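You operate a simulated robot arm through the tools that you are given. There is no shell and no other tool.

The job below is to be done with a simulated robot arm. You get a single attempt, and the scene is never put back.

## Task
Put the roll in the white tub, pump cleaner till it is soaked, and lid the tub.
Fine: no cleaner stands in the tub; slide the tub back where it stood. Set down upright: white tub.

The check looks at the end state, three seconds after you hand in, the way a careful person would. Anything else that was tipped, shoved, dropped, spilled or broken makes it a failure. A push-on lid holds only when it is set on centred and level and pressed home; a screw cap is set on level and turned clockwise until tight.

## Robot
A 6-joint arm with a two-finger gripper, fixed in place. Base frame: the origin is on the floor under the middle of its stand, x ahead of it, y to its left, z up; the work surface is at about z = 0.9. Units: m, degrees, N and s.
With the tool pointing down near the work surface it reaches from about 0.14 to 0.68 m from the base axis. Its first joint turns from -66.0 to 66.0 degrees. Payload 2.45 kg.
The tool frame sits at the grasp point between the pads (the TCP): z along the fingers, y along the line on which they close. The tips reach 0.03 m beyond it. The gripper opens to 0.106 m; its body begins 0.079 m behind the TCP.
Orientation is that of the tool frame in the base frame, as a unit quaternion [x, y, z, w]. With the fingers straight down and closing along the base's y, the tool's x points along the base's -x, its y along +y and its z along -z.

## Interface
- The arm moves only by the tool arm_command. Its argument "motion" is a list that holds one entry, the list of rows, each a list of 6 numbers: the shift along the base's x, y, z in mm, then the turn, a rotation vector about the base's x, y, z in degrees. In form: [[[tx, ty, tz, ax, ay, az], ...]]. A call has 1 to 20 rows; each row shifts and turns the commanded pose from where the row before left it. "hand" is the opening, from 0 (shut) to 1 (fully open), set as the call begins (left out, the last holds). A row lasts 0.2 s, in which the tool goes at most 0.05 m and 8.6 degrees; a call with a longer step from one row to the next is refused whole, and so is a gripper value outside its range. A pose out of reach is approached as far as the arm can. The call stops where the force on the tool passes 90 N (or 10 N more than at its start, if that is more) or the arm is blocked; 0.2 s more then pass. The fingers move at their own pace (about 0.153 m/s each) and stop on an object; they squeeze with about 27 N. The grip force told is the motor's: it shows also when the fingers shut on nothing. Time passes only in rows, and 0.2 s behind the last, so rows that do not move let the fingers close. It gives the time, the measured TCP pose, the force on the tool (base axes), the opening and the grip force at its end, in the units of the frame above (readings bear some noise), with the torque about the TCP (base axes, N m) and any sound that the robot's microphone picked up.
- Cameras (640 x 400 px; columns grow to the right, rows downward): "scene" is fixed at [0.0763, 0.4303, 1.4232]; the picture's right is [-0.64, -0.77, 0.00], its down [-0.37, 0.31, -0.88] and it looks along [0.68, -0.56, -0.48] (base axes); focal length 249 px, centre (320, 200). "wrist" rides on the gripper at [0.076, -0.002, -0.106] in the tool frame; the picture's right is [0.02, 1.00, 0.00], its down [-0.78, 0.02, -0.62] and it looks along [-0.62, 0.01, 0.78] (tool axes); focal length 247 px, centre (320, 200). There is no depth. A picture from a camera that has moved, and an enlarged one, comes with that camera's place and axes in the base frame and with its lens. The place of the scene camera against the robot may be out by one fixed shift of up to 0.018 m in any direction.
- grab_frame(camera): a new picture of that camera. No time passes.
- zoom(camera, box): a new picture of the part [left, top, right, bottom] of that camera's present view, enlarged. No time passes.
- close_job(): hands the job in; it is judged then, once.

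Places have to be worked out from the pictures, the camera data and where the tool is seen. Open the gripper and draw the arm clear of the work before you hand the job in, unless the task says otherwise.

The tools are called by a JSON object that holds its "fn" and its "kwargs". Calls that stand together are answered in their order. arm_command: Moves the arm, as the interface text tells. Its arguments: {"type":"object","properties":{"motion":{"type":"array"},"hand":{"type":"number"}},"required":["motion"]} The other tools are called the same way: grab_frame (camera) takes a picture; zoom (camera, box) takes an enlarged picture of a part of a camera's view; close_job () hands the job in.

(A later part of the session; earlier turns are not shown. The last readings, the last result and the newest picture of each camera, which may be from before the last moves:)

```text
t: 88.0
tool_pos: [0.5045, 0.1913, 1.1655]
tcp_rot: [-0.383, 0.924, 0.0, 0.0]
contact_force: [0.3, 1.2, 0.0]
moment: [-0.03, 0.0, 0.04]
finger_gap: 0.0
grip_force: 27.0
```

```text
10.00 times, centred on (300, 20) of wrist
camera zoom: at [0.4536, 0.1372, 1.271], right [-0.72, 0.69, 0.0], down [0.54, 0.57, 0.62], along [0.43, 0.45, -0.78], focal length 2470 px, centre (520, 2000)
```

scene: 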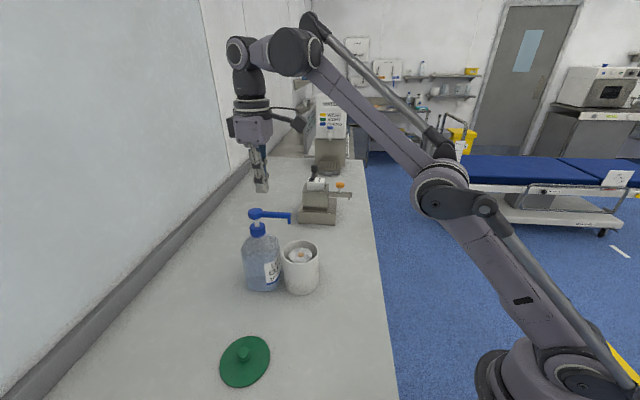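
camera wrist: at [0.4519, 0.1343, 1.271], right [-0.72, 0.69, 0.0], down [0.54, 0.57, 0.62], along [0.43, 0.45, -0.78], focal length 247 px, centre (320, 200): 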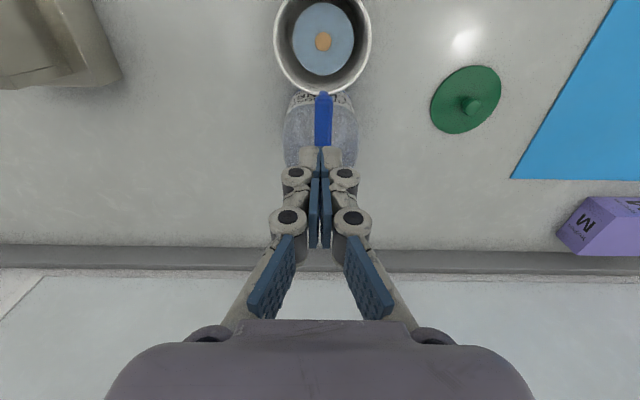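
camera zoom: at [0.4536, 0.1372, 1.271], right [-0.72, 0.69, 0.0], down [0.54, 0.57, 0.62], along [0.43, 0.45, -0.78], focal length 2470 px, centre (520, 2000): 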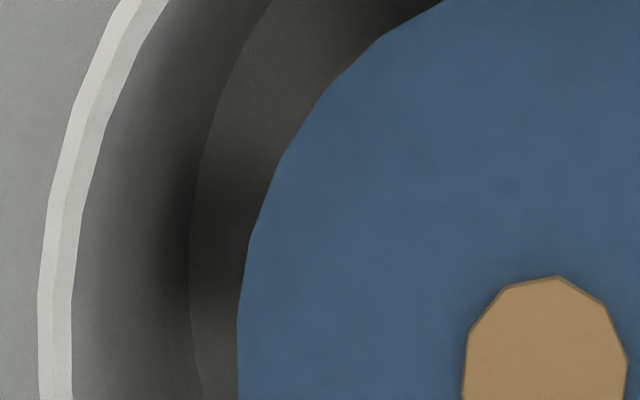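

The roll is now a deep even blue and the floor is still dry. Before deciding on another stroke I'll compare the bottle's level again with the earlier picture.

{"fn": "zoom", "kwargs": {"camera": "scene", "box": [235, 240, 295, 300]}}

{"fn": "zoom", "kwargs": {"camera": "scene", "box": [240, 230, 290, 265]}}

{"fn": "grab_frame", "kwargs": {"camera": "wrist"}}

```text
6.67 times, centred on (265, 270) of scene
camera zoom: at [0.0763, 0.4303, 1.4232], right [-0.64, -0.77, 0.0], down [-0.37, 0.31, -0.88], along [0.68, -0.56, -0.48], focal length 1660 px, centre (687, -267)
```

zoom: 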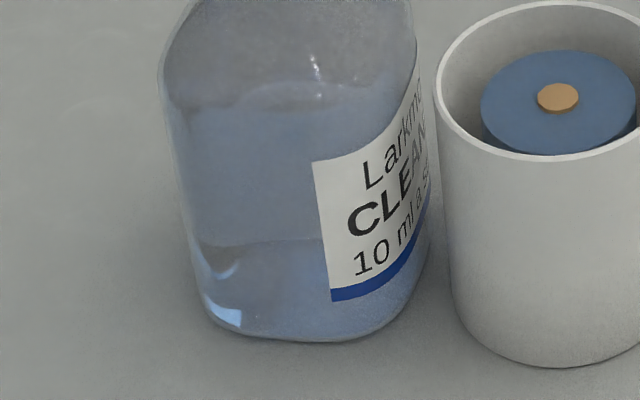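

```text
11.43 times, centred on (265, 248) of scene
camera zoom: at [0.0763, 0.4303, 1.4232], right [-0.64, -0.77, 0.0], down [-0.37, 0.31, -0.88], along [0.68, -0.56, -0.48], focal length 2846 px, centre (949, -343)
```

zoom: 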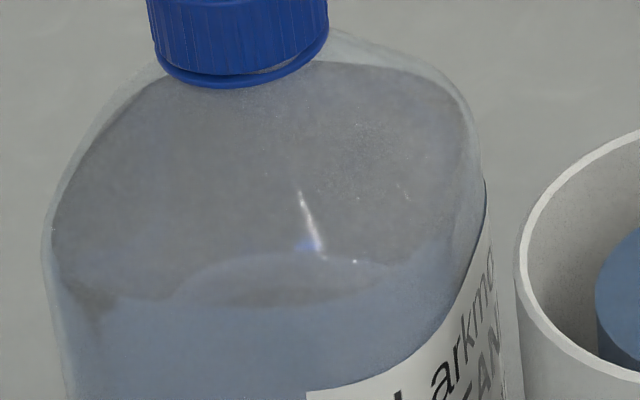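

```text
taken
camera wrist: at [0.4536, 0.1372, 1.271], right [-0.72, 0.69, 0.0], down [0.54, 0.57, 0.62], along [0.43, 0.45, -0.78], focal length 247 px, centre (320, 200)
```

wrist: 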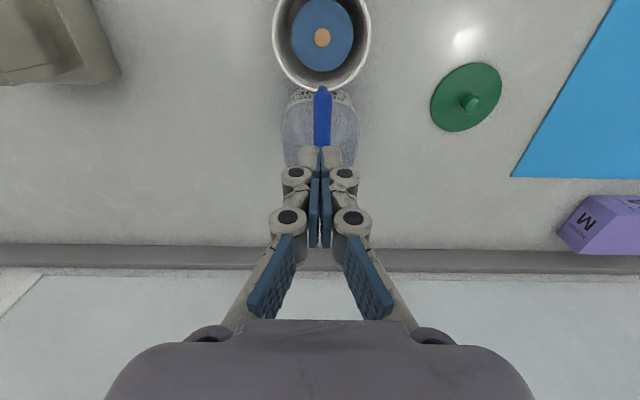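

The floor is still dry and the colour has gone in distinct stages: pale blue after strokes 1–2, deep blue after stroke 3. I'll back off 7 cm so the camera can see down the roll's side and check the whole roll is wetted evenly.

{"fn": "arm_command", "kwargs": {"motion": [[[-10, -10, 5, 0, 0, 0], [-15, -15, 5, 0, 0, 0], [-15, -15, 5, 0, 0, 0], [-10, -10, 0, 0, 0, 0], [0, 0, 0, 0, 0, 0]]]}}

{"fn": "grab_frame", "kwargs": {"camera": "wrist"}}

{"fn": "zoom", "kwargs": {"camera": "wrist", "box": [265, 50, 375, 130]}}

```text
t: 89.2
tool_pos: [0.4559, 0.1424, 1.1801]
tcp_rot: [-0.382, 0.924, 0.001, 0.0]
contact_force: [0.2, 0.5, -0.1]
moment: [0.02, -0.03, 0.02]
finger_gap: 0.0
grip_force: 26.6
```

```text
taken
camera wrist: at [0.4039, 0.0867, 1.2868], right [-0.72, 0.69, 0.0], down [0.54, 0.57, 0.62], along [0.43, 0.45, -0.78], focal length 247 px, centre (320, 200)
```

wrist: 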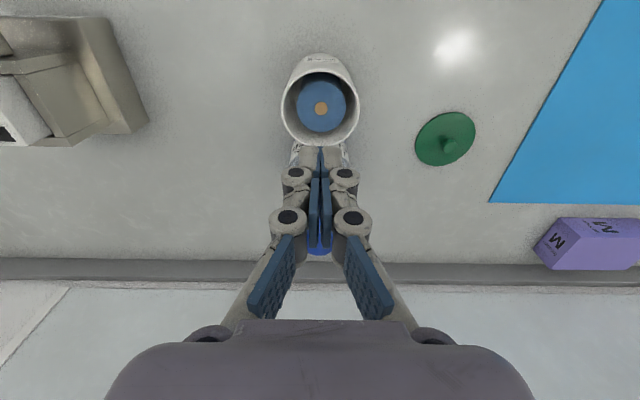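

```text
5.00 times, centred on (320, 90) of wrist
camera zoom: at [0.4039, 0.0867, 1.2868], right [-0.72, 0.69, 0.0], down [0.54, 0.57, 0.62], along [0.43, 0.45, -0.78], focal length 1235 px, centre (320, 750)
```

zoom: 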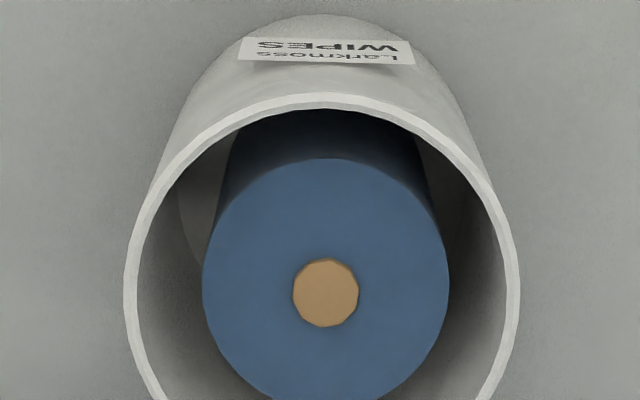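

The side is evenly blue too and the floor dry, so I judge the roll soaked with nothing standing, and I stop at three strokes. Now I'll return to the tilted pose with the hand open, to fetch the tub.

{"fn": "arm_command", "kwargs": {"motion": [[[-11.2, -10.8, 4, 5.657, -5.657, 0], [-11.2, -10.8, 2, 5.657, -5.657, 0], [-11.2, -10.8, 1, 5.657, -5.657, 0], [-11.2, -10.8, 1, 5.657, -5.657, 0], [-11.2, -10.8, 0, 5.657, -5.657, 0], [0, 0, 0, 0, 0, 0]]], "hand": 1.0}}

{"fn": "grab_frame", "kwargs": {"camera": "wrist"}}

{"fn": "zoom", "kwargs": {"camera": "scene", "box": [240, 190, 360, 310]}}

```text
t: 90.6
tool_pos: [0.3993, 0.088, 1.1879]
tcp_rot: [-0.359, 0.868, 0.132, 0.317]
contact_force: [-0.1, -0.9, 0.3]
moment: [-0.01, -0.02, -0.03]
finger_gap: 0.1061
grip_force: 0.2
```

```text
taken
camera wrist: at [0.3115, -0.0024, 1.2192], right [-0.72, 0.7, -0.01], down [0.13, 0.15, 0.98], along [0.68, 0.7, -0.2], focal length 247 px, centre (320, 200)
```

wrist: 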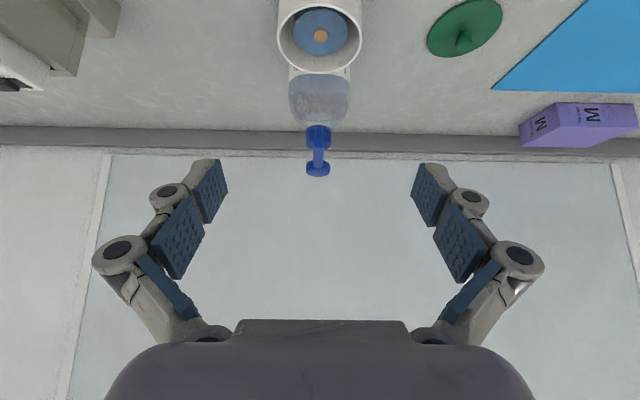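

```text
3.33 times, centred on (300, 250) of scene
camera zoom: at [0.0763, 0.4303, 1.4232], right [-0.64, -0.77, 0.0], down [-0.37, 0.31, -0.88], along [0.68, -0.56, -0.48], focal length 830 px, centre (387, 33)
```

zoom: 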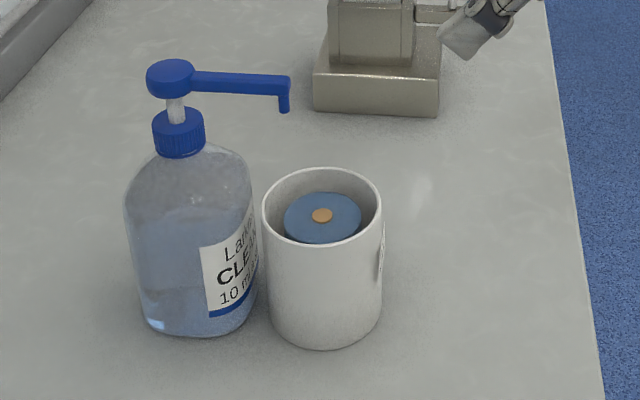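

Tub and bottle are unmoved and the tub is centred between the fingers. I'll descend and re-approach along the tool axis to the same grip pose.

{"fn": "arm_command", "kwargs": {"motion": [[[0, 0, -30, 0, 0, 0], [0, 0, -35, 0, 0, 0], [0, 0, -35, 0, 0, 0], [0, 0, -20, 0, 0, 0], [9.2, 9.1, -15.4, 0, 0, 0], [9.2, 9.1, -15.4, 0, 0, 0], [9.2, 9.1, -15.4, 0, 0, 0], [9.2, 9.1, -15.4, 0, 0, 0], [0, 0, 0, 0, 0, 0]]]}}

{"fn": "grab_frame", "kwargs": {"camera": "wrist"}}

{"fn": "zoom", "kwargs": {"camera": "scene", "box": [240, 190, 380, 310]}}

```text
t: 92.6
tool_pos: [0.4373, 0.1245, 1.0051]
tcp_rot: [-0.359, 0.868, 0.13, 0.316]
contact_force: [-0.4, 0.7, 0.4]
moment: [0.01, 0.0, -0.04]
finger_gap: 0.106
grip_force: 0.1
```

```text
taken
camera wrist: at [0.3492, 0.034, 1.0378], right [-0.72, 0.7, -0.01], down [0.13, 0.15, 0.98], along [0.68, 0.7, -0.2], focal length 247 px, centre (320, 200)
```

wrist: 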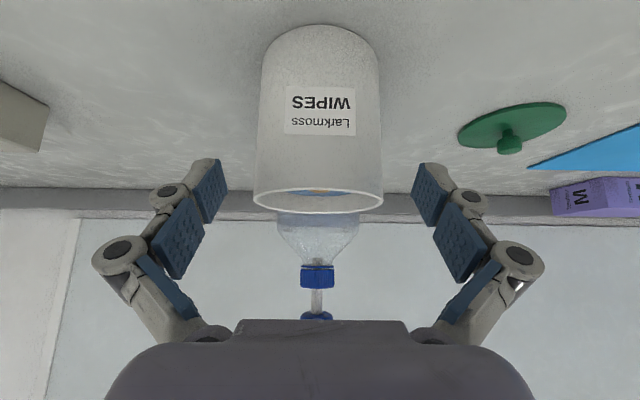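

```text
3.33 times, centred on (310, 250) of scene
camera zoom: at [0.0763, 0.4303, 1.4232], right [-0.64, -0.77, 0.0], down [-0.37, 0.31, -0.88], along [0.68, -0.56, -0.48], focal length 830 px, centre (353, 33)
```

zoom: 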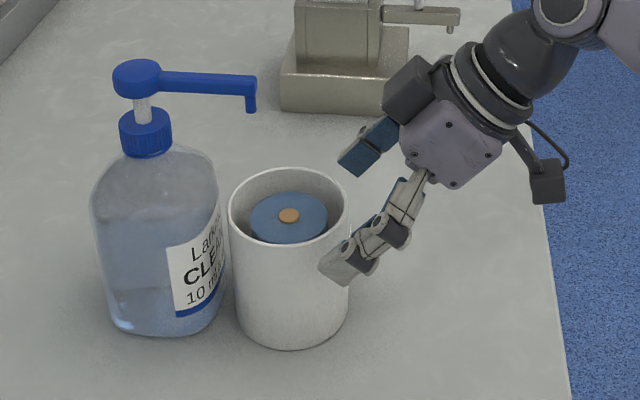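

Centred. I'll complete the approach to the grip pose and close.

{"fn": "arm_command", "kwargs": {"motion": [[[9.2, 9.2, -15.4, 0, 0, 0], [9.2, 9.2, -15.4, 0, 0, 0], [9.2, 9.2, -15.4, 0, 0, 0], [4, 4.4, -5.5, 0, 0, 0], [0, 0, 0, 0, 0, 0]]]}}

{"fn": "grab_frame", "kwargs": {"camera": "wrist"}}

```text
t: 93.8
tool_pos: [0.4701, 0.159, 0.9528]
tcp_rot: [-0.36, 0.868, 0.131, 0.316]
contact_force: [-0.7, -0.1, 0.7]
moment: [0.0, 0.02, -0.01]
finger_gap: 0.1061
grip_force: 0.0
```

```text
taken
camera wrist: at [0.3823, 0.0676, 0.9858], right [-0.72, 0.7, -0.01], down [0.13, 0.15, 0.98], along [0.68, 0.7, -0.2], focal length 247 px, centre (320, 200)
```

wrist: 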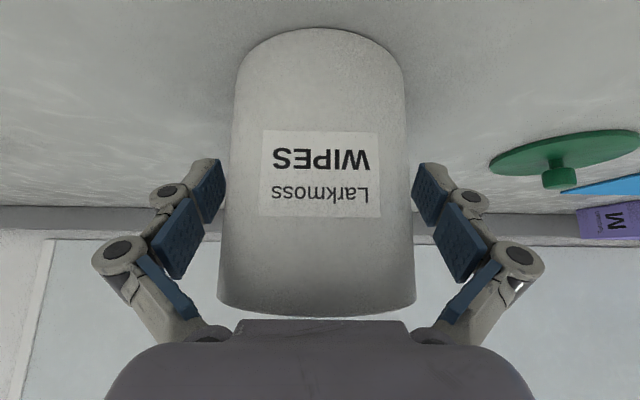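

Aligned. I'll close on the tub.

{"fn": "arm_command", "kwargs": {"motion": [[[0, 0, 0, 0, 0, 0], [0, 0, 0, 0, 0, 0]]], "hand": 0.0}}

{"fn": "zoom", "kwargs": {"camera": "scene", "box": [240, 190, 380, 310]}}

```text
t: 94.4
tool_pos: [0.4699, 0.1586, 0.9546]
tcp_rot: [-0.361, 0.867, 0.133, 0.316]
contact_force: [-0.8, -0.3, 6.2]
moment: [0.01, -0.2, -0.01]
finger_gap: 0.0893
grip_force: 27.1
```

```text
3.33 times, centred on (310, 250) of scene
camera zoom: at [0.0762, 0.4303, 1.4233], right [-0.64, -0.77, 0.0], down [-0.37, 0.31, -0.88], along [0.68, -0.56, -0.48], focal length 830 px, centre (353, 33)
```

zoom: 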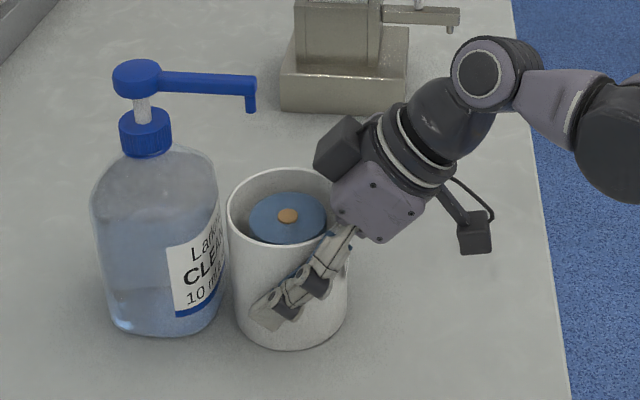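

Held at 89.3 mm. I'll slide the tub back along the same line by the same 72 mm, gently.

{"fn": "arm_command", "kwargs": {"motion": [[[-3, -3, 0.5, 0, 0, 0], [-6, -6, 0, 0, 0, 0], [-8, -8, 0, 0, 0, 0], [-9, -9, 0, 0, 0, 0], [-9, -9, 0, 0, 0, 0], [-9, -9, 0, 0, 0, 0], [-9, -9, 0, 0, 0, 0], [-8, -8, 0, 0, 0, 0], [-6, -6, 0, 0, 0, 0], [-4, -3.5, 0, 0, 0, 0], [0, 0, 0, 0, 0, 0]]]}}

{"fn": "zoom", "kwargs": {"camera": "scene", "box": [310, 230, 370, 310]}}

{"fn": "grab_frame", "kwargs": {"camera": "wrist"}}

```text
t: 96.8
tool_pos: [0.396, 0.0879, 0.9556]
tcp_rot: [-0.36, 0.868, 0.13, 0.316]
contact_force: [-1.1, 0.9, -4.5]
moment: [0.0, 0.02, 0.03]
finger_gap: 0.0893
grip_force: 27.1
```

```text
5.00 times, centred on (340, 270) of scene
camera zoom: at [0.0764, 0.4304, 1.4232], right [-0.64, -0.77, 0.0], down [-0.37, 0.31, -0.88], along [0.68, -0.56, -0.48], focal length 1245 px, centre (220, -150)
```

zoom: 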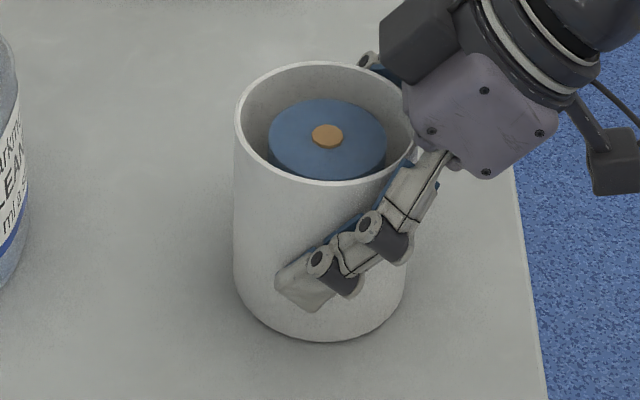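

```text
taken
camera wrist: at [0.3099, -0.0041, 0.9878], right [-0.72, 0.7, -0.01], down [0.13, 0.15, 0.98], along [0.68, 0.7, -0.2], focal length 247 px, centre (320, 200)
```

wrist: 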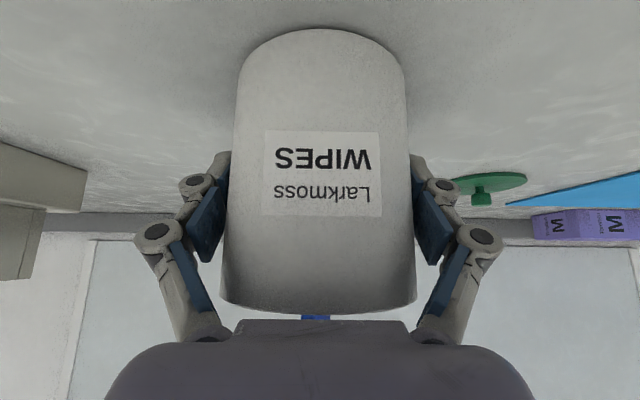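

Comparing with the reference picture, the tub is about 4 px (2 mm) short of its old place and a hair lifted (−4.5 N). I'll move it the remaining 2 mm and lower until the bench carries it.

{"fn": "arm_command", "kwargs": {"motion": [[[-1.6, -1.7, 0, 0, 0, 0], [0, 0, -0.5, 0, 0, 0], [0, 0, -0.5, 0, 0, 0], [0, 0, 0, 0, 0, 0]]]}}

{"fn": "zoom", "kwargs": {"camera": "scene", "box": [310, 230, 370, 310]}}

```text
t: 97.8
tool_pos: [0.3954, 0.0853, 0.9533]
tcp_rot: [-0.358, 0.868, 0.131, 0.317]
contact_force: [-3.4, -1.1, 16.2]
moment: [0.03, 0.01, -0.03]
finger_gap: 0.0891
grip_force: 27.2
```

```text
5.00 times, centred on (340, 270) of scene
camera zoom: at [0.0761, 0.4303, 1.4233], right [-0.64, -0.77, 0.0], down [-0.37, 0.31, -0.88], along [0.68, -0.56, -0.48], focal length 1245 px, centre (220, -150)
```

zoom: 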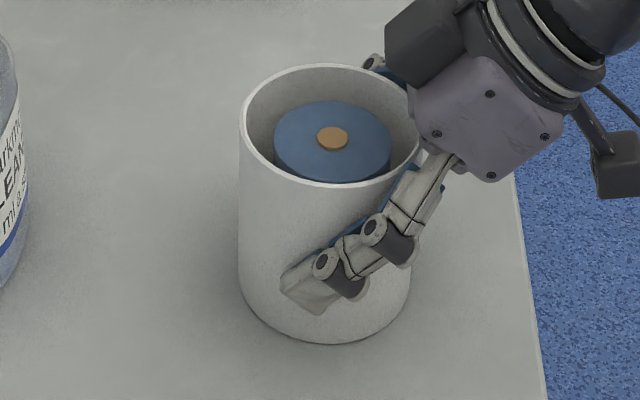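

The tub's outline now matches the reference (left 239, top 64, base 344) and it bears on the bench. I'll ease off half a millimetre and open.

{"fn": "arm_command", "kwargs": {"motion": [[[0, 0, 0.5, 0, 0, 0], [0, 0, 0, 0, 0, 0]]]}}

{"fn": "arm_command", "kwargs": {"motion": [[[0, 0, 0, 0, 0, 0], [0, 0, 0, 0, 0, 0]]], "hand": 1.0}}

{"fn": "zoom", "kwargs": {"camera": "scene", "box": [310, 230, 370, 310]}}

{"fn": "grab_frame", "kwargs": {"camera": "wrist"}}

```text
t: 98.4
tool_pos: [0.3962, 0.0841, 0.9539]
tcp_rot: [-0.36, 0.868, 0.131, 0.315]
contact_force: [0.6, 0.4, -4.4]
moment: [-0.01, -0.04, -0.01]
finger_gap: 0.0888
grip_force: 26.9
```

```text
t: 99.0
tool_pos: [0.3946, 0.0854, 0.9539]
tcp_rot: [-0.36, 0.868, 0.13, 0.316]
contact_force: [-0.2, 0.3, -1.0]
moment: [0.03, 0.01, -0.01]
finger_gap: 0.1061
grip_force: 0.0
```

```text
5.00 times, centred on (340, 270) of scene
camera zoom: at [0.0763, 0.4303, 1.4232], right [-0.64, -0.77, 0.0], down [-0.37, 0.31, -0.88], along [0.68, -0.56, -0.48], focal length 1245 px, centre (220, -150)
```

zoom: 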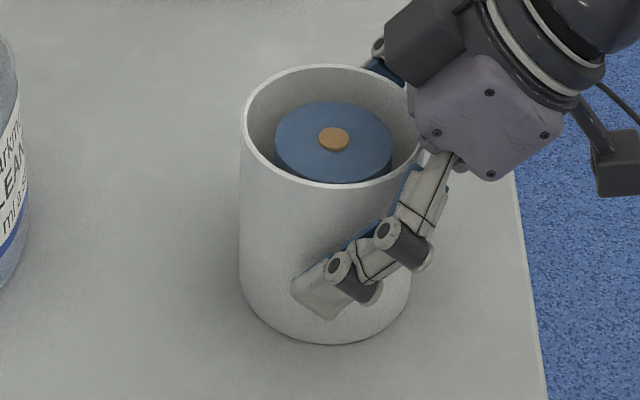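

```text
taken
camera wrist: at [0.3084, -0.006, 0.9866], right [-0.72, 0.7, -0.01], down [0.13, 0.15, 0.98], along [0.68, 0.7, -0.2], focal length 247 px, centre (320, 200)
```

wrist: 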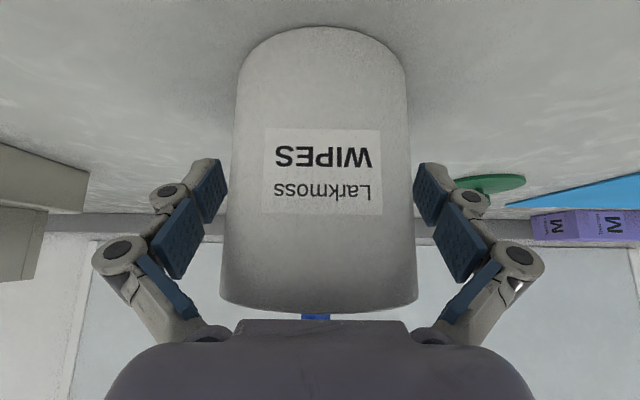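

The tub is back on its spot to within about 1 mm, upright. I'll withdraw along the tool axis, rise, and turn the tool back to straight down at yaw 0.

{"fn": "arm_command", "kwargs": {"motion": [[[-4.6, -4.5, 7.7, 0, 0, 0], [-9.2, -9.1, 15.4, 0, 0, 0], [-9.2, -9.1, 15.4, 0, 0, 0], [-9.2, -9.1, 15.4, 0, 0, 0], [-9.2, -9.1, 15.4, 0, 0, 0], [-9.2, -9.1, 15.4, 0, 0, 0], [-9.2, -9.1, 15.4, 0, 0, 0], [0, 0, 25, 0, 0, 0], [0, 0, 35, 0, 0, 0], [0, 0, 35, 0, 0, 0], [0, 0, 25, 0, 0, 0], [0, 0, 0, 0, 0, 0]]]}}

{"fn": "zoom", "kwargs": {"camera": "scene", "box": [310, 230, 370, 310]}}

{"fn": "grab_frame", "kwargs": {"camera": "scene"}}

```text
t: 101.6
tool_pos: [0.3354, 0.0285, 1.1728]
tcp_rot: [-0.36, 0.868, 0.131, 0.315]
contact_force: [0.1, 0.2, 0.5]
moment: [0.01, -0.01, 0.0]
finger_gap: 0.106
grip_force: 0.1
```

```text
5.00 times, centred on (340, 270) of scene
camera zoom: at [0.0763, 0.4303, 1.4232], right [-0.64, -0.77, 0.0], down [-0.37, 0.31, -0.88], along [0.68, -0.56, -0.48], focal length 1245 px, centre (220, -150)
```

zoom: 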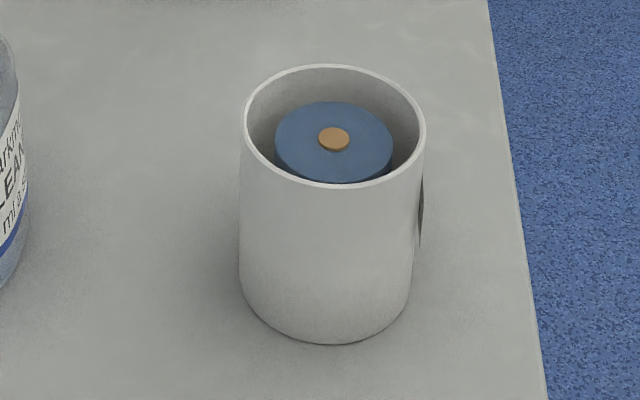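

```text
taken
```

scene: 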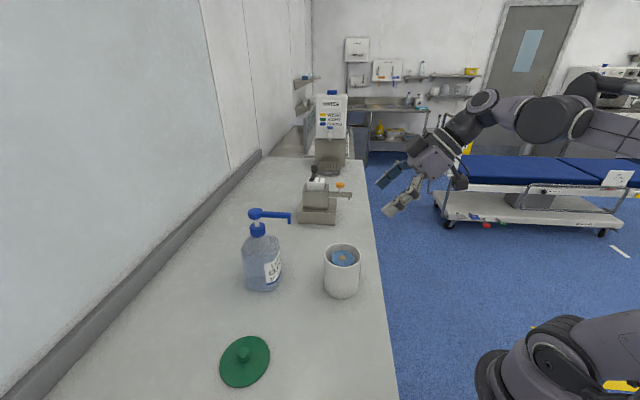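

Tub stands within about 1 mm of its original outline. I'll turn the tool upright and un-yaw while travelling to above the lid at (0.378, 0.360).

{"fn": "arm_command", "kwargs": {"motion": [[[0, 10, 0, -5.657, 5.657, 0], [0, 20, 0, -5.657, 5.657, 0], [4, 30, 0, -5.657, 5.657, 0], [4, 35, 0, -5.657, 5.657, 0], [4, 35, 0, -5.657, 5.657, 0], [6, 40, -5, 0, 0, -7.5], [6, 40, -5, 0, 0, -7.5], [6, 40, -5, 0, 0, -7.5], [6, 40, -5, 0, 0, -7.5], [5, 30, -5, 0, 0, -7.5], [1.6, 11.5, -5, 0, 0, -7.5], [0, 0, 0, 0, 0, 0]]], "hand": 0.45}}

{"fn": "grab_frame", "kwargs": {"camera": "wrist"}}

{"fn": "zoom", "kwargs": {"camera": "wrist", "box": [260, 30, 380, 130]}}

```text
t: 104.2
tool_pos: [0.3766, 0.3576, 1.1451]
tcp_rot: [0.002, 1.0, 0.0, 0.0]
contact_force: [0.4, 0.4, 0.4]
moment: [0.02, 0.02, -0.01]
finger_gap: 0.0474
grip_force: 0.0
```

```text
taken
camera wrist: at [0.3011, 0.3567, 1.2514], right [-0.02, 1.0, 0.0], down [0.78, 0.02, 0.62], along [0.62, 0.01, -0.78], focal length 247 px, centre (320, 200)
```

wrist: 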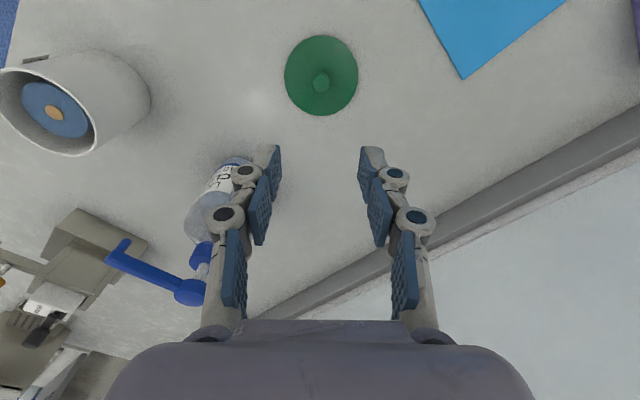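

```text
4.00 times, centred on (320, 80) of wrist
camera zoom: at [0.3011, 0.3567, 1.2514], right [-0.02, 1.0, 0.0], down [0.78, 0.02, 0.62], along [0.62, 0.01, -0.78], focal length 988 px, centre (320, 680)
```

zoom: 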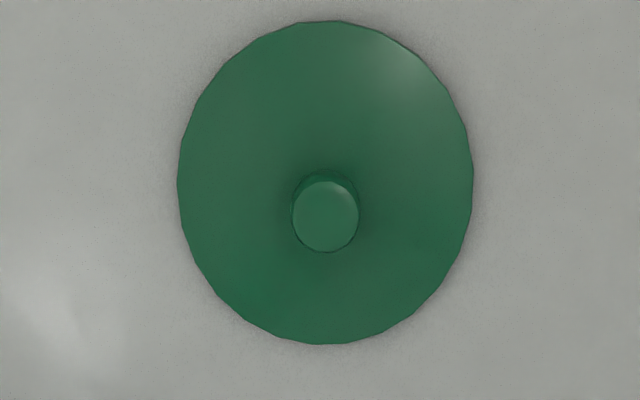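

The lid is where I left it, knob at (0.3775, 0.3585), right under the TCP. I'll descend around the knob to TCP z≈0.938.

{"fn": "arm_command", "kwargs": {"motion": [[[0.5, 0, -30, 0, 0, 0], [0, 0, -35, 0, 0, 0], [0, 0, -35, 0, 0, 0], [0, 0, -35, 0, 0, 0], [0, 0, -30, 0, 0, 0], [0, 0, -20, 0, 0, 0], [0, 0, -12, 0, 0, 0], [0, 0, -8, 0, 0, 0], [0, 0, 0, 0, 0, 0]]]}}

{"fn": "grab_frame", "kwargs": {"camera": "wrist"}}

```text
t: 106.2
tool_pos: [0.3782, 0.3584, 0.9401]
tcp_rot: [0.0, 1.0, 0.0, 0.0]
contact_force: [0.1, -0.4, -0.7]
moment: [-0.01, 0.04, 0.01]
finger_gap: 0.0474
grip_force: 0.0
```

```text
taken
camera wrist: at [0.3026, 0.3562, 1.0457], right [-0.02, 1.0, 0.0], down [0.78, 0.02, 0.62], along [0.62, 0.01, -0.78], focal length 247 px, centre (320, 200)
```

wrist: 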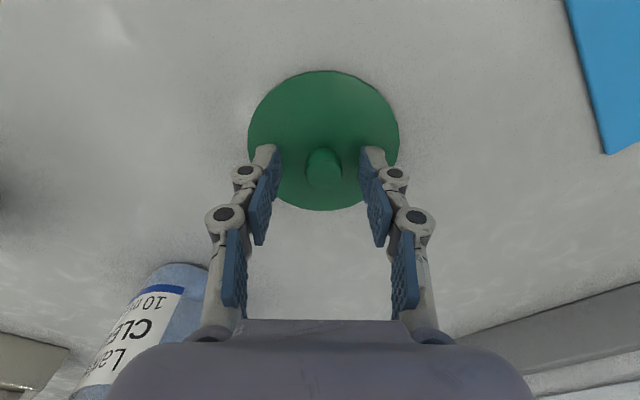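

The knob is about 1.5 mm to +y. I'll shift, lower 2 mm and close on it.

{"fn": "arm_command", "kwargs": {"motion": [[[0, 1.5, -2, 0, 0, 0], [0, 0, 0, 0, 0, 0]]]}}

{"fn": "arm_command", "kwargs": {"motion": [[[0, 0, 0, 0, 0, 0], [0, 0, 0, 0, 0, 0], [0, 0, 0, 0, 0, 0]]], "hand": 0.0}}

{"fn": "grab_frame", "kwargs": {"camera": "wrist"}}

```text
t: 106.8
tool_pos: [0.3787, 0.3589, 0.9384]
tcp_rot: [0.001, 1.0, 0.0, 0.0]
contact_force: [-0.5, -0.3, 0.1]
moment: [0.0, 0.0, 0.01]
finger_gap: 0.0478
grip_force: 0.1
```

```text
t: 107.6
tool_pos: [0.3777, 0.3594, 0.9379]
tcp_rot: [0.001, 1.0, 0.0, 0.0]
contact_force: [-0.2, 1.0, 1.8]
moment: [0.02, -0.01, 0.02]
finger_gap: 0.0196
grip_force: 26.7
```

```text
taken
camera wrist: at [0.3027, 0.3574, 1.0439], right [-0.02, 1.0, 0.0], down [0.78, 0.02, 0.62], along [0.62, 0.01, -0.78], focal length 247 px, centre (320, 200)
```

wrist: 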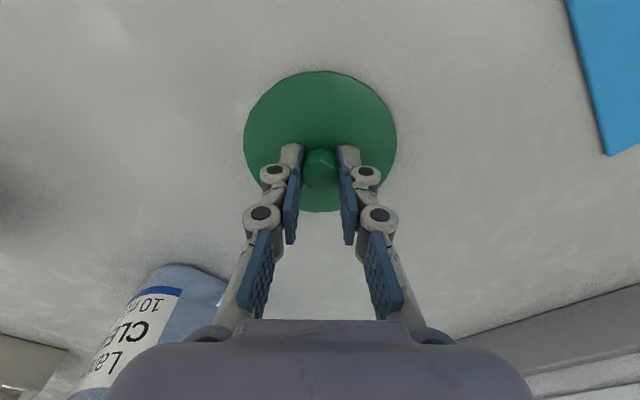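

Knob gripped (19.6 mm). I'll lift the lid straight up and then carry it back over the tub at safe height.

{"fn": "arm_command", "kwargs": {"motion": [[[0, 0, 5, 0, 0, 0], [0, 0, 15, 0, 0, 0], [0, 0, 30, 0, 0, 0], [0, 0, 35, 0, 0, 0], [0, 0, 35, 0, 0, 0], [0, 0, 35, 0, 0, 0], [0, 0, 15, 0, 0, 0], [1, -15, 0, 0, 0, 0], [2, -32, 0, 0, 0, 0], [2.5, -36, 0, 0, 0, 0], [2.5, -36, 0, 0, 0, 0], [2.5, -36, 0, 0, 0, 0], [2.5, -36, 0, 0, 0, 0], [2.5, -36, 0, 0, 0, 0], [2, -32, 0, 0, 0, 0], [0.5, -16, 0, 0, 0, 0], [0, 0, 0, 0, 0, 0]]]}}

{"fn": "grab_frame", "kwargs": {"camera": "wrist"}}

{"fn": "zoom", "kwargs": {"camera": "scene", "box": [280, 170, 400, 310]}}

```text
t: 111.2
tool_pos: [0.3963, 0.0827, 1.1047]
tcp_rot: [-0.001, 1.0, 0.0, 0.0]
contact_force: [-1.0, -0.4, -0.6]
moment: [0.01, 0.03, 0.03]
finger_gap: 0.0196
grip_force: 27.1
```

```text
taken
camera wrist: at [0.3205, 0.0813, 1.21], right [-0.02, 1.0, 0.0], down [0.78, 0.02, 0.62], along [0.62, 0.01, -0.78], focal length 247 px, centre (320, 200)
```

wrist: 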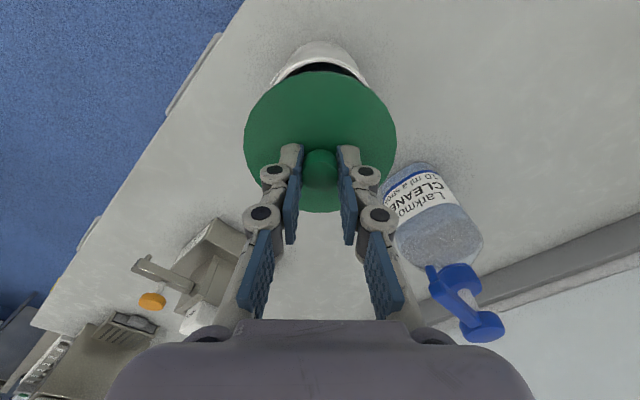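

```text
2.86 times, centred on (340, 240) of scene
camera zoom: at [0.0764, 0.4303, 1.4232], right [-0.64, -0.77, 0.0], down [-0.37, 0.31, -0.88], along [0.68, -0.56, -0.48], focal length 711 px, centre (263, 86)
```

zoom: 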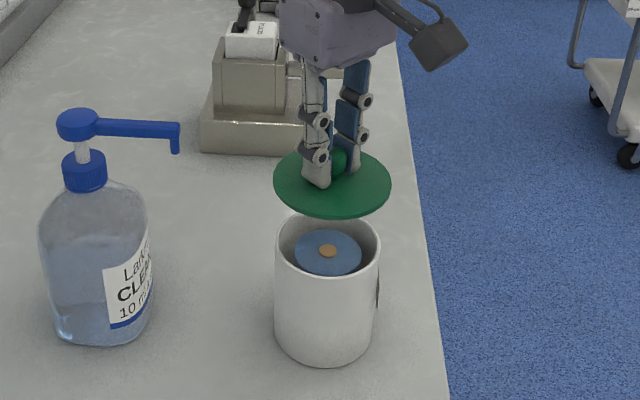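

The lid hangs level above the tub. I'll zoom to measure the rim's visible edge against the lid for exact centring.

{"fn": "zoom", "kwargs": {"camera": "wrist", "box": [260, 30, 380, 110]}}

{"fn": "zoom", "kwargs": {"camera": "scene", "box": [310, 210, 370, 310]}}

```text
5.00 times, centred on (320, 70) of wrist
camera zoom: at [0.3205, 0.0813, 1.21], right [-0.02, 1.0, 0.0], down [0.78, 0.02, 0.62], along [0.62, 0.01, -0.78], focal length 1235 px, centre (320, 850)
```

zoom: 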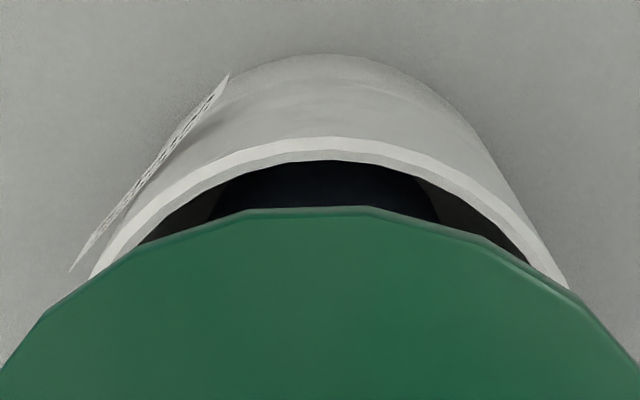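

```text
4.00 times, centred on (340, 260) of scene
camera zoom: at [0.0764, 0.4303, 1.4232], right [-0.64, -0.77, 0.0], down [-0.37, 0.31, -0.88], along [0.68, -0.56, -0.48], focal length 996 px, centre (240, -40)
```

zoom: 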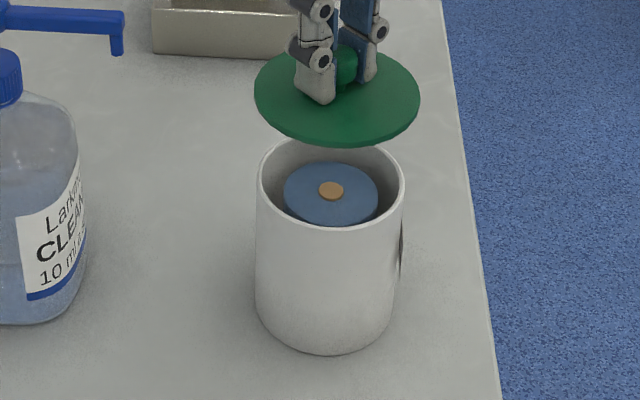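

Tub centre reads (0.396, 0.083) and the lid's centre matches within 1 mm. I'll lower the lid to about 8 mm above seating and check again.

{"fn": "arm_command", "kwargs": {"motion": [[[0, 0, -15, 0, 0, 0], [0, 0, -15, 0, 0, 0], [0, 0, -12, 0, 0, 0], [0, 0, -8, 0, 0, 0], [0, 0, 0, 0, 0, 0]]]}}

{"fn": "zoom", "kwargs": {"camera": "wrist", "box": [230, 30, 410, 230]}}

{"fn": "zoom", "kwargs": {"camera": "scene", "box": [310, 220, 370, 310]}}

```text
t: 112.4
tool_pos: [0.396, 0.0832, 1.0537]
tcp_rot: [0.0, 1.0, 0.0, 0.0]
contact_force: [-0.5, -0.1, 0.1]
moment: [-0.03, -0.01, 0.03]
finger_gap: 0.0196
grip_force: 27.1
```

```text
2.00 times, centred on (320, 130) of wrist
camera zoom: at [0.321, 0.0811, 1.1608], right [-0.02, 1.0, 0.0], down [0.78, 0.02, 0.62], along [0.62, 0.01, -0.78], focal length 494 px, centre (320, 340)
```

zoom: 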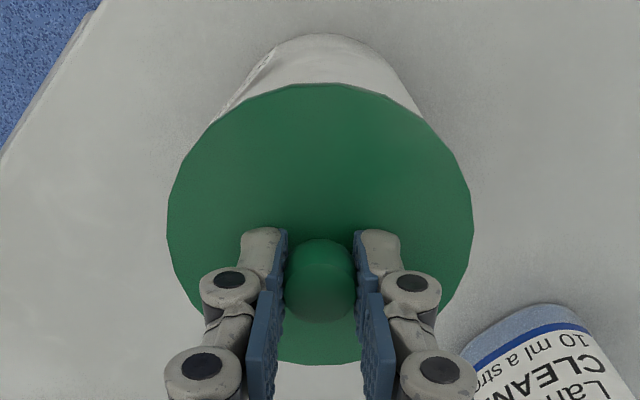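

```text
4.44 times, centred on (340, 265) of scene
camera zoom: at [0.0763, 0.4303, 1.4232], right [-0.64, -0.77, 0.0], down [-0.37, 0.31, -0.88], along [0.68, -0.56, -0.48], focal length 1107 px, centre (231, -89)
```

zoom: 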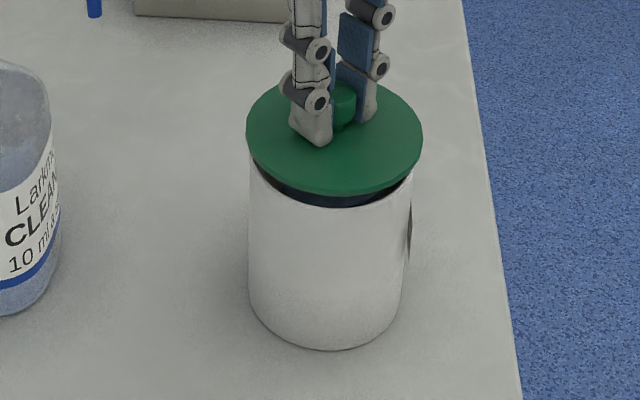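

Nearly there. I'll zoom tighter in the scene view to compare lid and rim edges before seating.

{"fn": "zoom", "kwargs": {"camera": "scene", "box": [318, 235, 368, 270]}}

{"fn": "zoom", "kwargs": {"camera": "wrist", "box": [260, 40, 380, 110]}}

```text
11.43 times, centred on (343, 252) of scene
camera zoom: at [0.0763, 0.4303, 1.4232], right [-0.64, -0.77, 0.0], down [-0.37, 0.31, -0.88], along [0.68, -0.56, -0.48], focal length 2846 px, centre (57, -400)
```

zoom: 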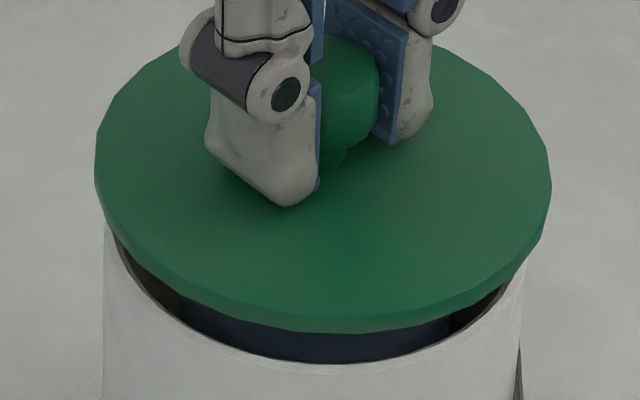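

```text
5.33 times, centred on (320, 75) of wrist
camera zoom: at [0.321, 0.0811, 1.1608], right [-0.02, 1.0, 0.0], down [0.78, 0.02, 0.62], along [0.62, 0.01, -0.78], focal length 1317 px, centre (320, 867)
```

zoom: 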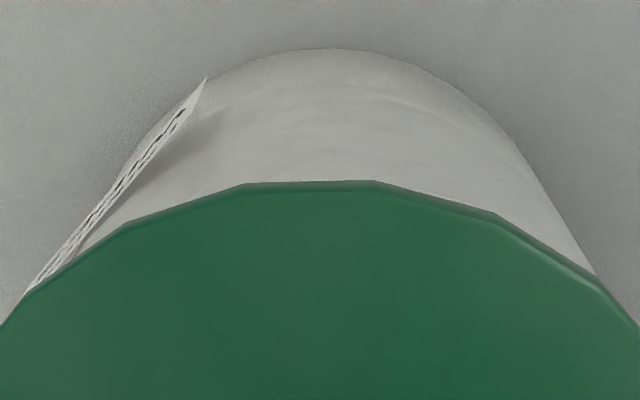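

The lid is about 1.4 mm off toward −x−y in the scene view (and −y by 1 mm in the wrist view). I'll correct by (+0.8, +1.1) mm and lower in small steps until it touches.

{"fn": "arm_command", "kwargs": {"motion": [[[0.8, 1.1, 0, 0, 0, 0], [0, 0, -2, 0, 0, 0], [0, 0, -2, 0, 0, 0], [0, 0, -1.5, 0, 0, 0], [0, 0, 0, 0, 0, 0]]]}}

{"fn": "zoom", "kwargs": {"camera": "scene", "box": [318, 235, 368, 270]}}

```text
t: 113.6
tool_pos: [0.3979, 0.0845, 1.0505]
tcp_rot: [-0.001, 1.0, -0.001, 0.001]
contact_force: [-0.5, 0.0, -1.1]
moment: [-0.02, -0.01, -0.01]
finger_gap: 0.0196
grip_force: 26.9
```

```text
11.43 times, centred on (343, 252) of scene
camera zoom: at [0.0763, 0.4303, 1.4232], right [-0.64, -0.77, 0.0], down [-0.37, 0.31, -0.88], along [0.68, -0.56, -0.48], focal length 2846 px, centre (57, -400)
```

zoom: 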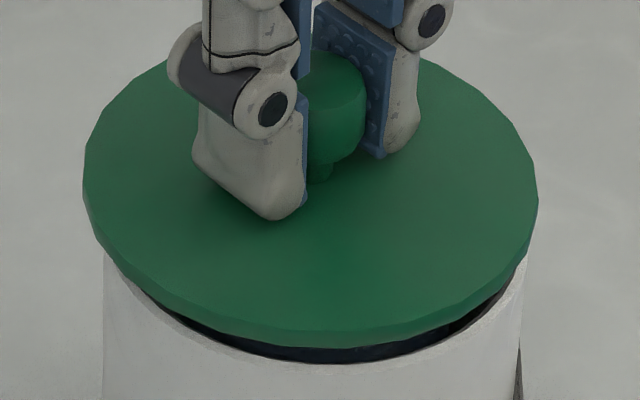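

The shift overshot slightly: the lid is now about 1 mm toward +x+y. I'll take back half and continue down.

{"fn": "arm_command", "kwargs": {"motion": [[[-0.6, -0.7, 0, 0, 0, 0], [0, 0, -1, 0, 0, 0], [0, 0, -1, 0, 0, 0], [0, 0, 0, 0, 0, 0]]]}}

{"fn": "zoom", "kwargs": {"camera": "scene", "box": [318, 235, 368, 270]}}

```text
t: 114.6
tool_pos: [0.3979, 0.0834, 1.0497]
tcp_rot: [0.001, 1.0, 0.001, 0.001]
contact_force: [-0.2, 0.2, 0.3]
moment: [-0.03, 0.02, 0.0]
finger_gap: 0.0197
grip_force: 27.0
```

```text
11.43 times, centred on (343, 252) of scene
camera zoom: at [0.0763, 0.4303, 1.4232], right [-0.64, -0.77, 0.0], down [-0.37, 0.31, -0.88], along [0.68, -0.56, -0.48], focal length 2846 px, centre (57, -400)
```

zoom: 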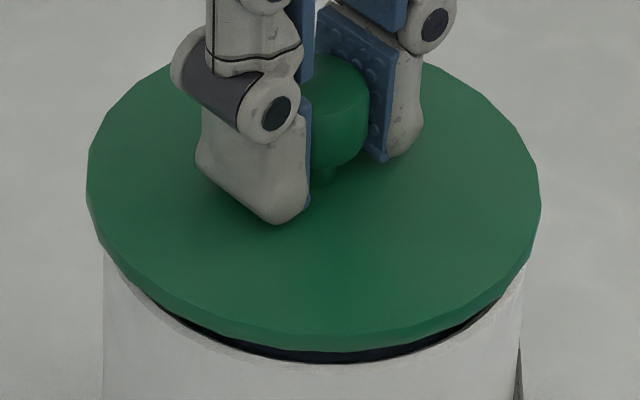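

Now centred (both at 313–314 px). I'll continue straight down in small steps to contact.

{"fn": "arm_command", "kwargs": {"motion": [[[0, 0, -2, 0, 0, 0], [0, 0, -1.5, 0, 0, 0], [0, 0, 0, 0, 0, 0]]]}}

{"fn": "zoom", "kwargs": {"camera": "scene", "box": [318, 235, 368, 270]}}

```text
t: 115.4
tool_pos: [0.3968, 0.0843, 1.0468]
tcp_rot: [0.0, 1.0, 0.0, 0.0]
contact_force: [0.0, 0.0, 0.1]
moment: [0.0, -0.02, 0.04]
finger_gap: 0.0196
grip_force: 27.1
```

```text
11.43 times, centred on (343, 252) of scene
camera zoom: at [0.0763, 0.4303, 1.4232], right [-0.64, -0.77, 0.0], down [-0.37, 0.31, -0.88], along [0.68, -0.56, -0.48], focal length 2846 px, centre (57, -400)
```

zoom: 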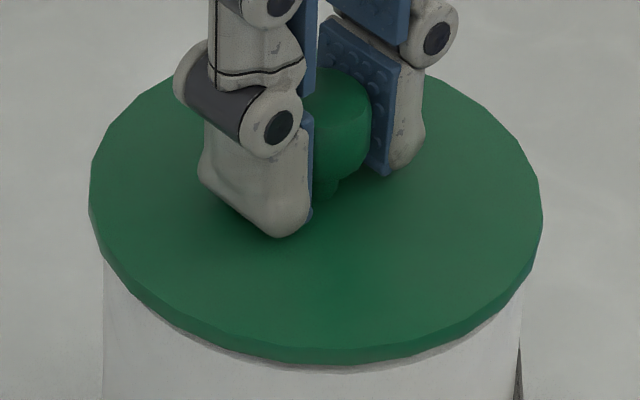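

Less than 1 mm off and nearly closed. I'll nudge (+0.3, +0.3) and lower until the rim pushes back.

{"fn": "arm_command", "kwargs": {"motion": [[[0.3, 0.3, -1, 0, 0, 0], [0, 0, -1, 0, 0, 0], [0, 0, 0, 0, 0, 0]]]}}

```text
t: 116.2
tool_pos: [0.3968, 0.0837, 1.0436]
tcp_rot: [-0.001, 1.0, 0.0, 0.0]
contact_force: [0.6, -0.7, -0.4]
moment: [0.0, 0.0, -0.01]
finger_gap: 0.0195
grip_force: 27.0
```

{"fn": "arm_command", "kwargs": {"motion": [[[0, 0, -1, 0, 0, 0], [0, 0, -1, 0, 0, 0], [0, 0, 0, 0, 0, 0]]]}}

{"fn": "zoom", "kwargs": {"camera": "scene", "box": [318, 235, 368, 270]}}

```text
t: 117.0
tool_pos: [0.3958, 0.0829, 1.0433]
tcp_rot: [0.001, 1.0, 0.0, 0.0]
contact_force: [-5.4, -0.5, 24.8]
moment: [0.04, 0.2, 0.03]
finger_gap: 0.0195
grip_force: 27.4
heard: snap
```

```text
11.43 times, centred on (343, 252) of scene
camera zoom: at [0.0759, 0.4303, 1.4233], right [-0.64, -0.77, 0.0], down [-0.37, 0.31, -0.88], along [0.68, -0.56, -0.48], focal length 2846 px, centre (57, -400)
```

zoom: 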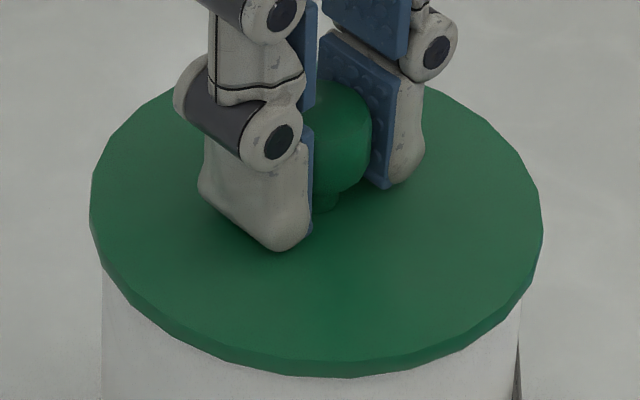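

A snap was heard at 25 N: the lid has gone home. I'll let go of the knob without lifting and look.

{"fn": "arm_command", "kwargs": {"motion": [[[0, 0, -0.5, 0, 0, 0], [0, 0, 0, 0, 0, 0]]]}}

{"fn": "arm_command", "kwargs": {"motion": [[[0, 0, 0, 0, 0, 0], [0, 0, 0, 0, 0, 0]]], "hand": 0.45}}

{"fn": "zoom", "kwargs": {"camera": "scene", "box": [318, 235, 368, 270]}}

{"fn": "grab_frame", "kwargs": {"camera": "wrist"}}

```text
t: 117.6
tool_pos: [0.3966, 0.0837, 1.0424]
tcp_rot: [0.0, 1.0, 0.0, 0.001]
contact_force: [-7.8, 0.2, 31.5]
moment: [-0.02, 0.21, 0.07]
finger_gap: 0.0194
grip_force: 26.7
```

```text
t: 118.2
tool_pos: [0.3987, 0.0843, 1.0418]
tcp_rot: [-0.001, 1.0, 0.001, 0.001]
contact_force: [-0.8, 0.3, -0.1]
moment: [0.01, 0.01, 0.01]
finger_gap: 0.0477
grip_force: 0.0
```

```text
11.43 times, centred on (343, 252) of scene
camera zoom: at [0.0763, 0.4303, 1.4232], right [-0.64, -0.77, 0.0], down [-0.37, 0.31, -0.88], along [0.68, -0.56, -0.48], focal length 2846 px, centre (57, -400)
```

zoom: 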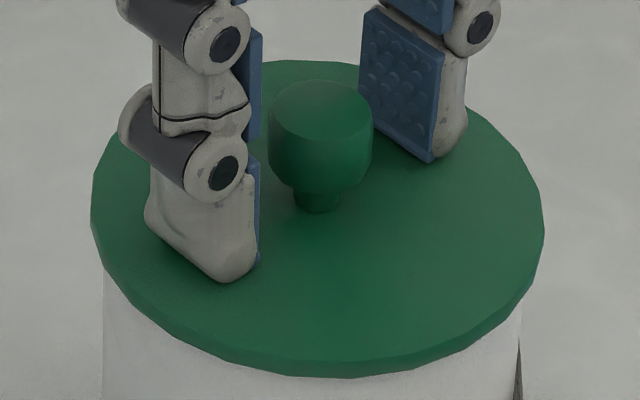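

```text
taken
camera wrist: at [0.3219, 0.0823, 1.1474], right [-0.02, 1.0, 0.0], down [0.78, 0.02, 0.62], along [0.62, 0.01, -0.78], focal length 247 px, centre (320, 200)
```

wrist: 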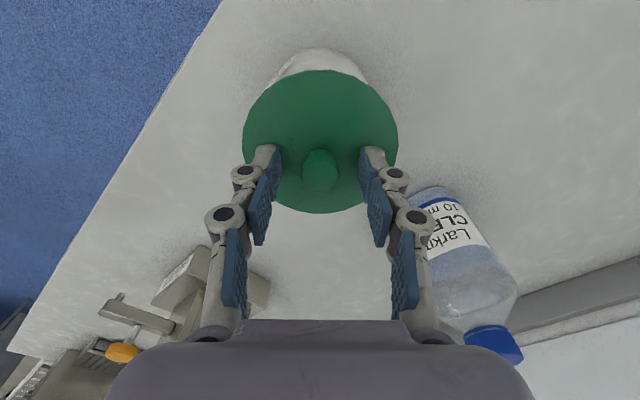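

Released; the lid sits level and centred on the tub. To be sure it's pressed home, I'll rise, close the fingers above the knob and press straight down on it.

{"fn": "arm_command", "kwargs": {"motion": [[[0, 0, 8, 0, 0, 0], [0, 0, 15, 0, 0, 0], [0, 0, 15, 0, 0, 0], [0, 0, 0, 0, 0, 0]]]}}

{"fn": "arm_command", "kwargs": {"motion": [[[0, 0, 0, 0, 0, 0], [0, 0, 0, 0, 0, 0], [0, 0, 0, 0, 0, 0]]], "hand": 0.0}}

{"fn": "grab_frame", "kwargs": {"camera": "wrist"}}

{"fn": "zoom", "kwargs": {"camera": "scene", "box": [310, 215, 370, 310]}}

```text
t: 119.2
tool_pos: [0.3979, 0.0834, 1.08]
tcp_rot: [0.0, 1.0, 0.0, 0.0]
contact_force: [-0.1, 0.0, -0.4]
moment: [-0.02, 0.02, 0.02]
finger_gap: 0.0474
grip_force: 0.1
```

```text
t: 120.0
tool_pos: [0.3982, 0.0845, 1.0813]
tcp_rot: [-0.001, 1.0, 0.001, 0.0]
contact_force: [-0.1, -0.4, 0.7]
moment: [0.01, -0.01, -0.02]
finger_gap: 0.0002
grip_force: 26.4
```

```text
taken
camera wrist: at [0.3224, 0.0822, 1.1862], right [-0.02, 1.0, 0.0], down [0.78, 0.02, 0.62], along [0.62, 0.01, -0.78], focal length 247 px, centre (320, 200)
```

wrist: 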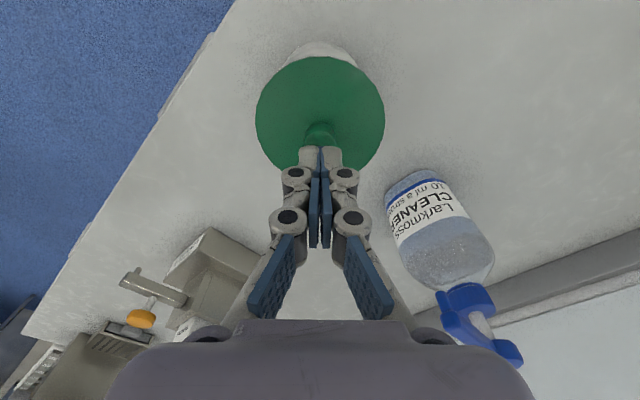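

```text
4.21 times, centred on (340, 262) of scene
camera zoom: at [0.0763, 0.4303, 1.4232], right [-0.64, -0.77, 0.0], down [-0.37, 0.31, -0.88], along [0.68, -0.56, -0.48], focal length 1048 px, centre (236, -63)
```

zoom: 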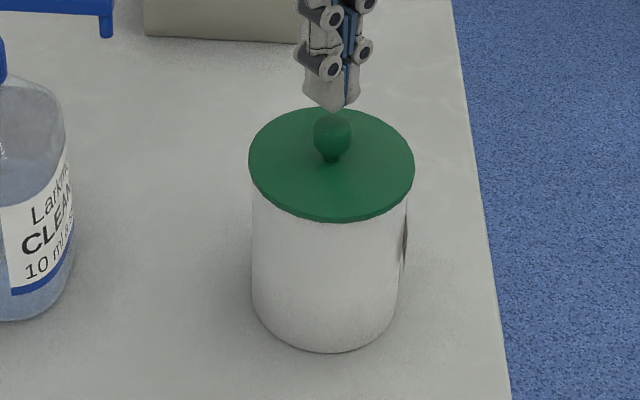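

The lid looks flush all round. I'll lower onto the knob top and press gently.

{"fn": "arm_command", "kwargs": {"motion": [[[0, 0, -6, 0, 0, 0], [0, 0, -4, 0, 0, 0], [0, 0, -2, 0, 0, 0], [0, 0, -1.5, 0, 0, 0], [0, 0, 0, 0, 0, 0]]]}}

```text
t: 121.2
tool_pos: [0.3971, 0.084, 1.065]
tcp_rot: [0.0, 1.0, 0.0, 0.0]
contact_force: [-0.4, -0.7, -0.3]
moment: [0.01, -0.01, 0.02]
finger_gap: 0.0
grip_force: 27.3
```

{"fn": "arm_command", "kwargs": {"motion": [[[0, 0, -1, 0, 0, 0], [0, 0, -1, 0, 0, 0], [0, 0, -1, 0, 0, 0], [0, 0, 0, 0, 0, 0]]]}}

```text
t: 122.2
tool_pos: [0.3972, 0.0832, 1.0628]
tcp_rot: [0.0, 1.0, 0.0, 0.001]
contact_force: [1.3, -2.1, 14.7]
moment: [-0.05, 0.0, 0.0]
finger_gap: 0.006
grip_force: 27.0
```

Contact with the knob at 15 N. I'll press a little more, to about 40–50 N.

{"fn": "arm_command", "kwargs": {"motion": [[[0, 0, -1, 0, 0, 0], [0, 0, -1, 0, 0, 0], [0, 0, 0, 0, 0, 0]]]}}

```text
t: 123.0
tool_pos: [0.3974, 0.0833, 1.0628]
tcp_rot: [-0.001, 1.0, 0.001, 0.0]
contact_force: [-2.3, 3.0, 45.4]
moment: [0.1, 0.17, -0.04]
finger_gap: 0.0058
grip_force: 26.7
```

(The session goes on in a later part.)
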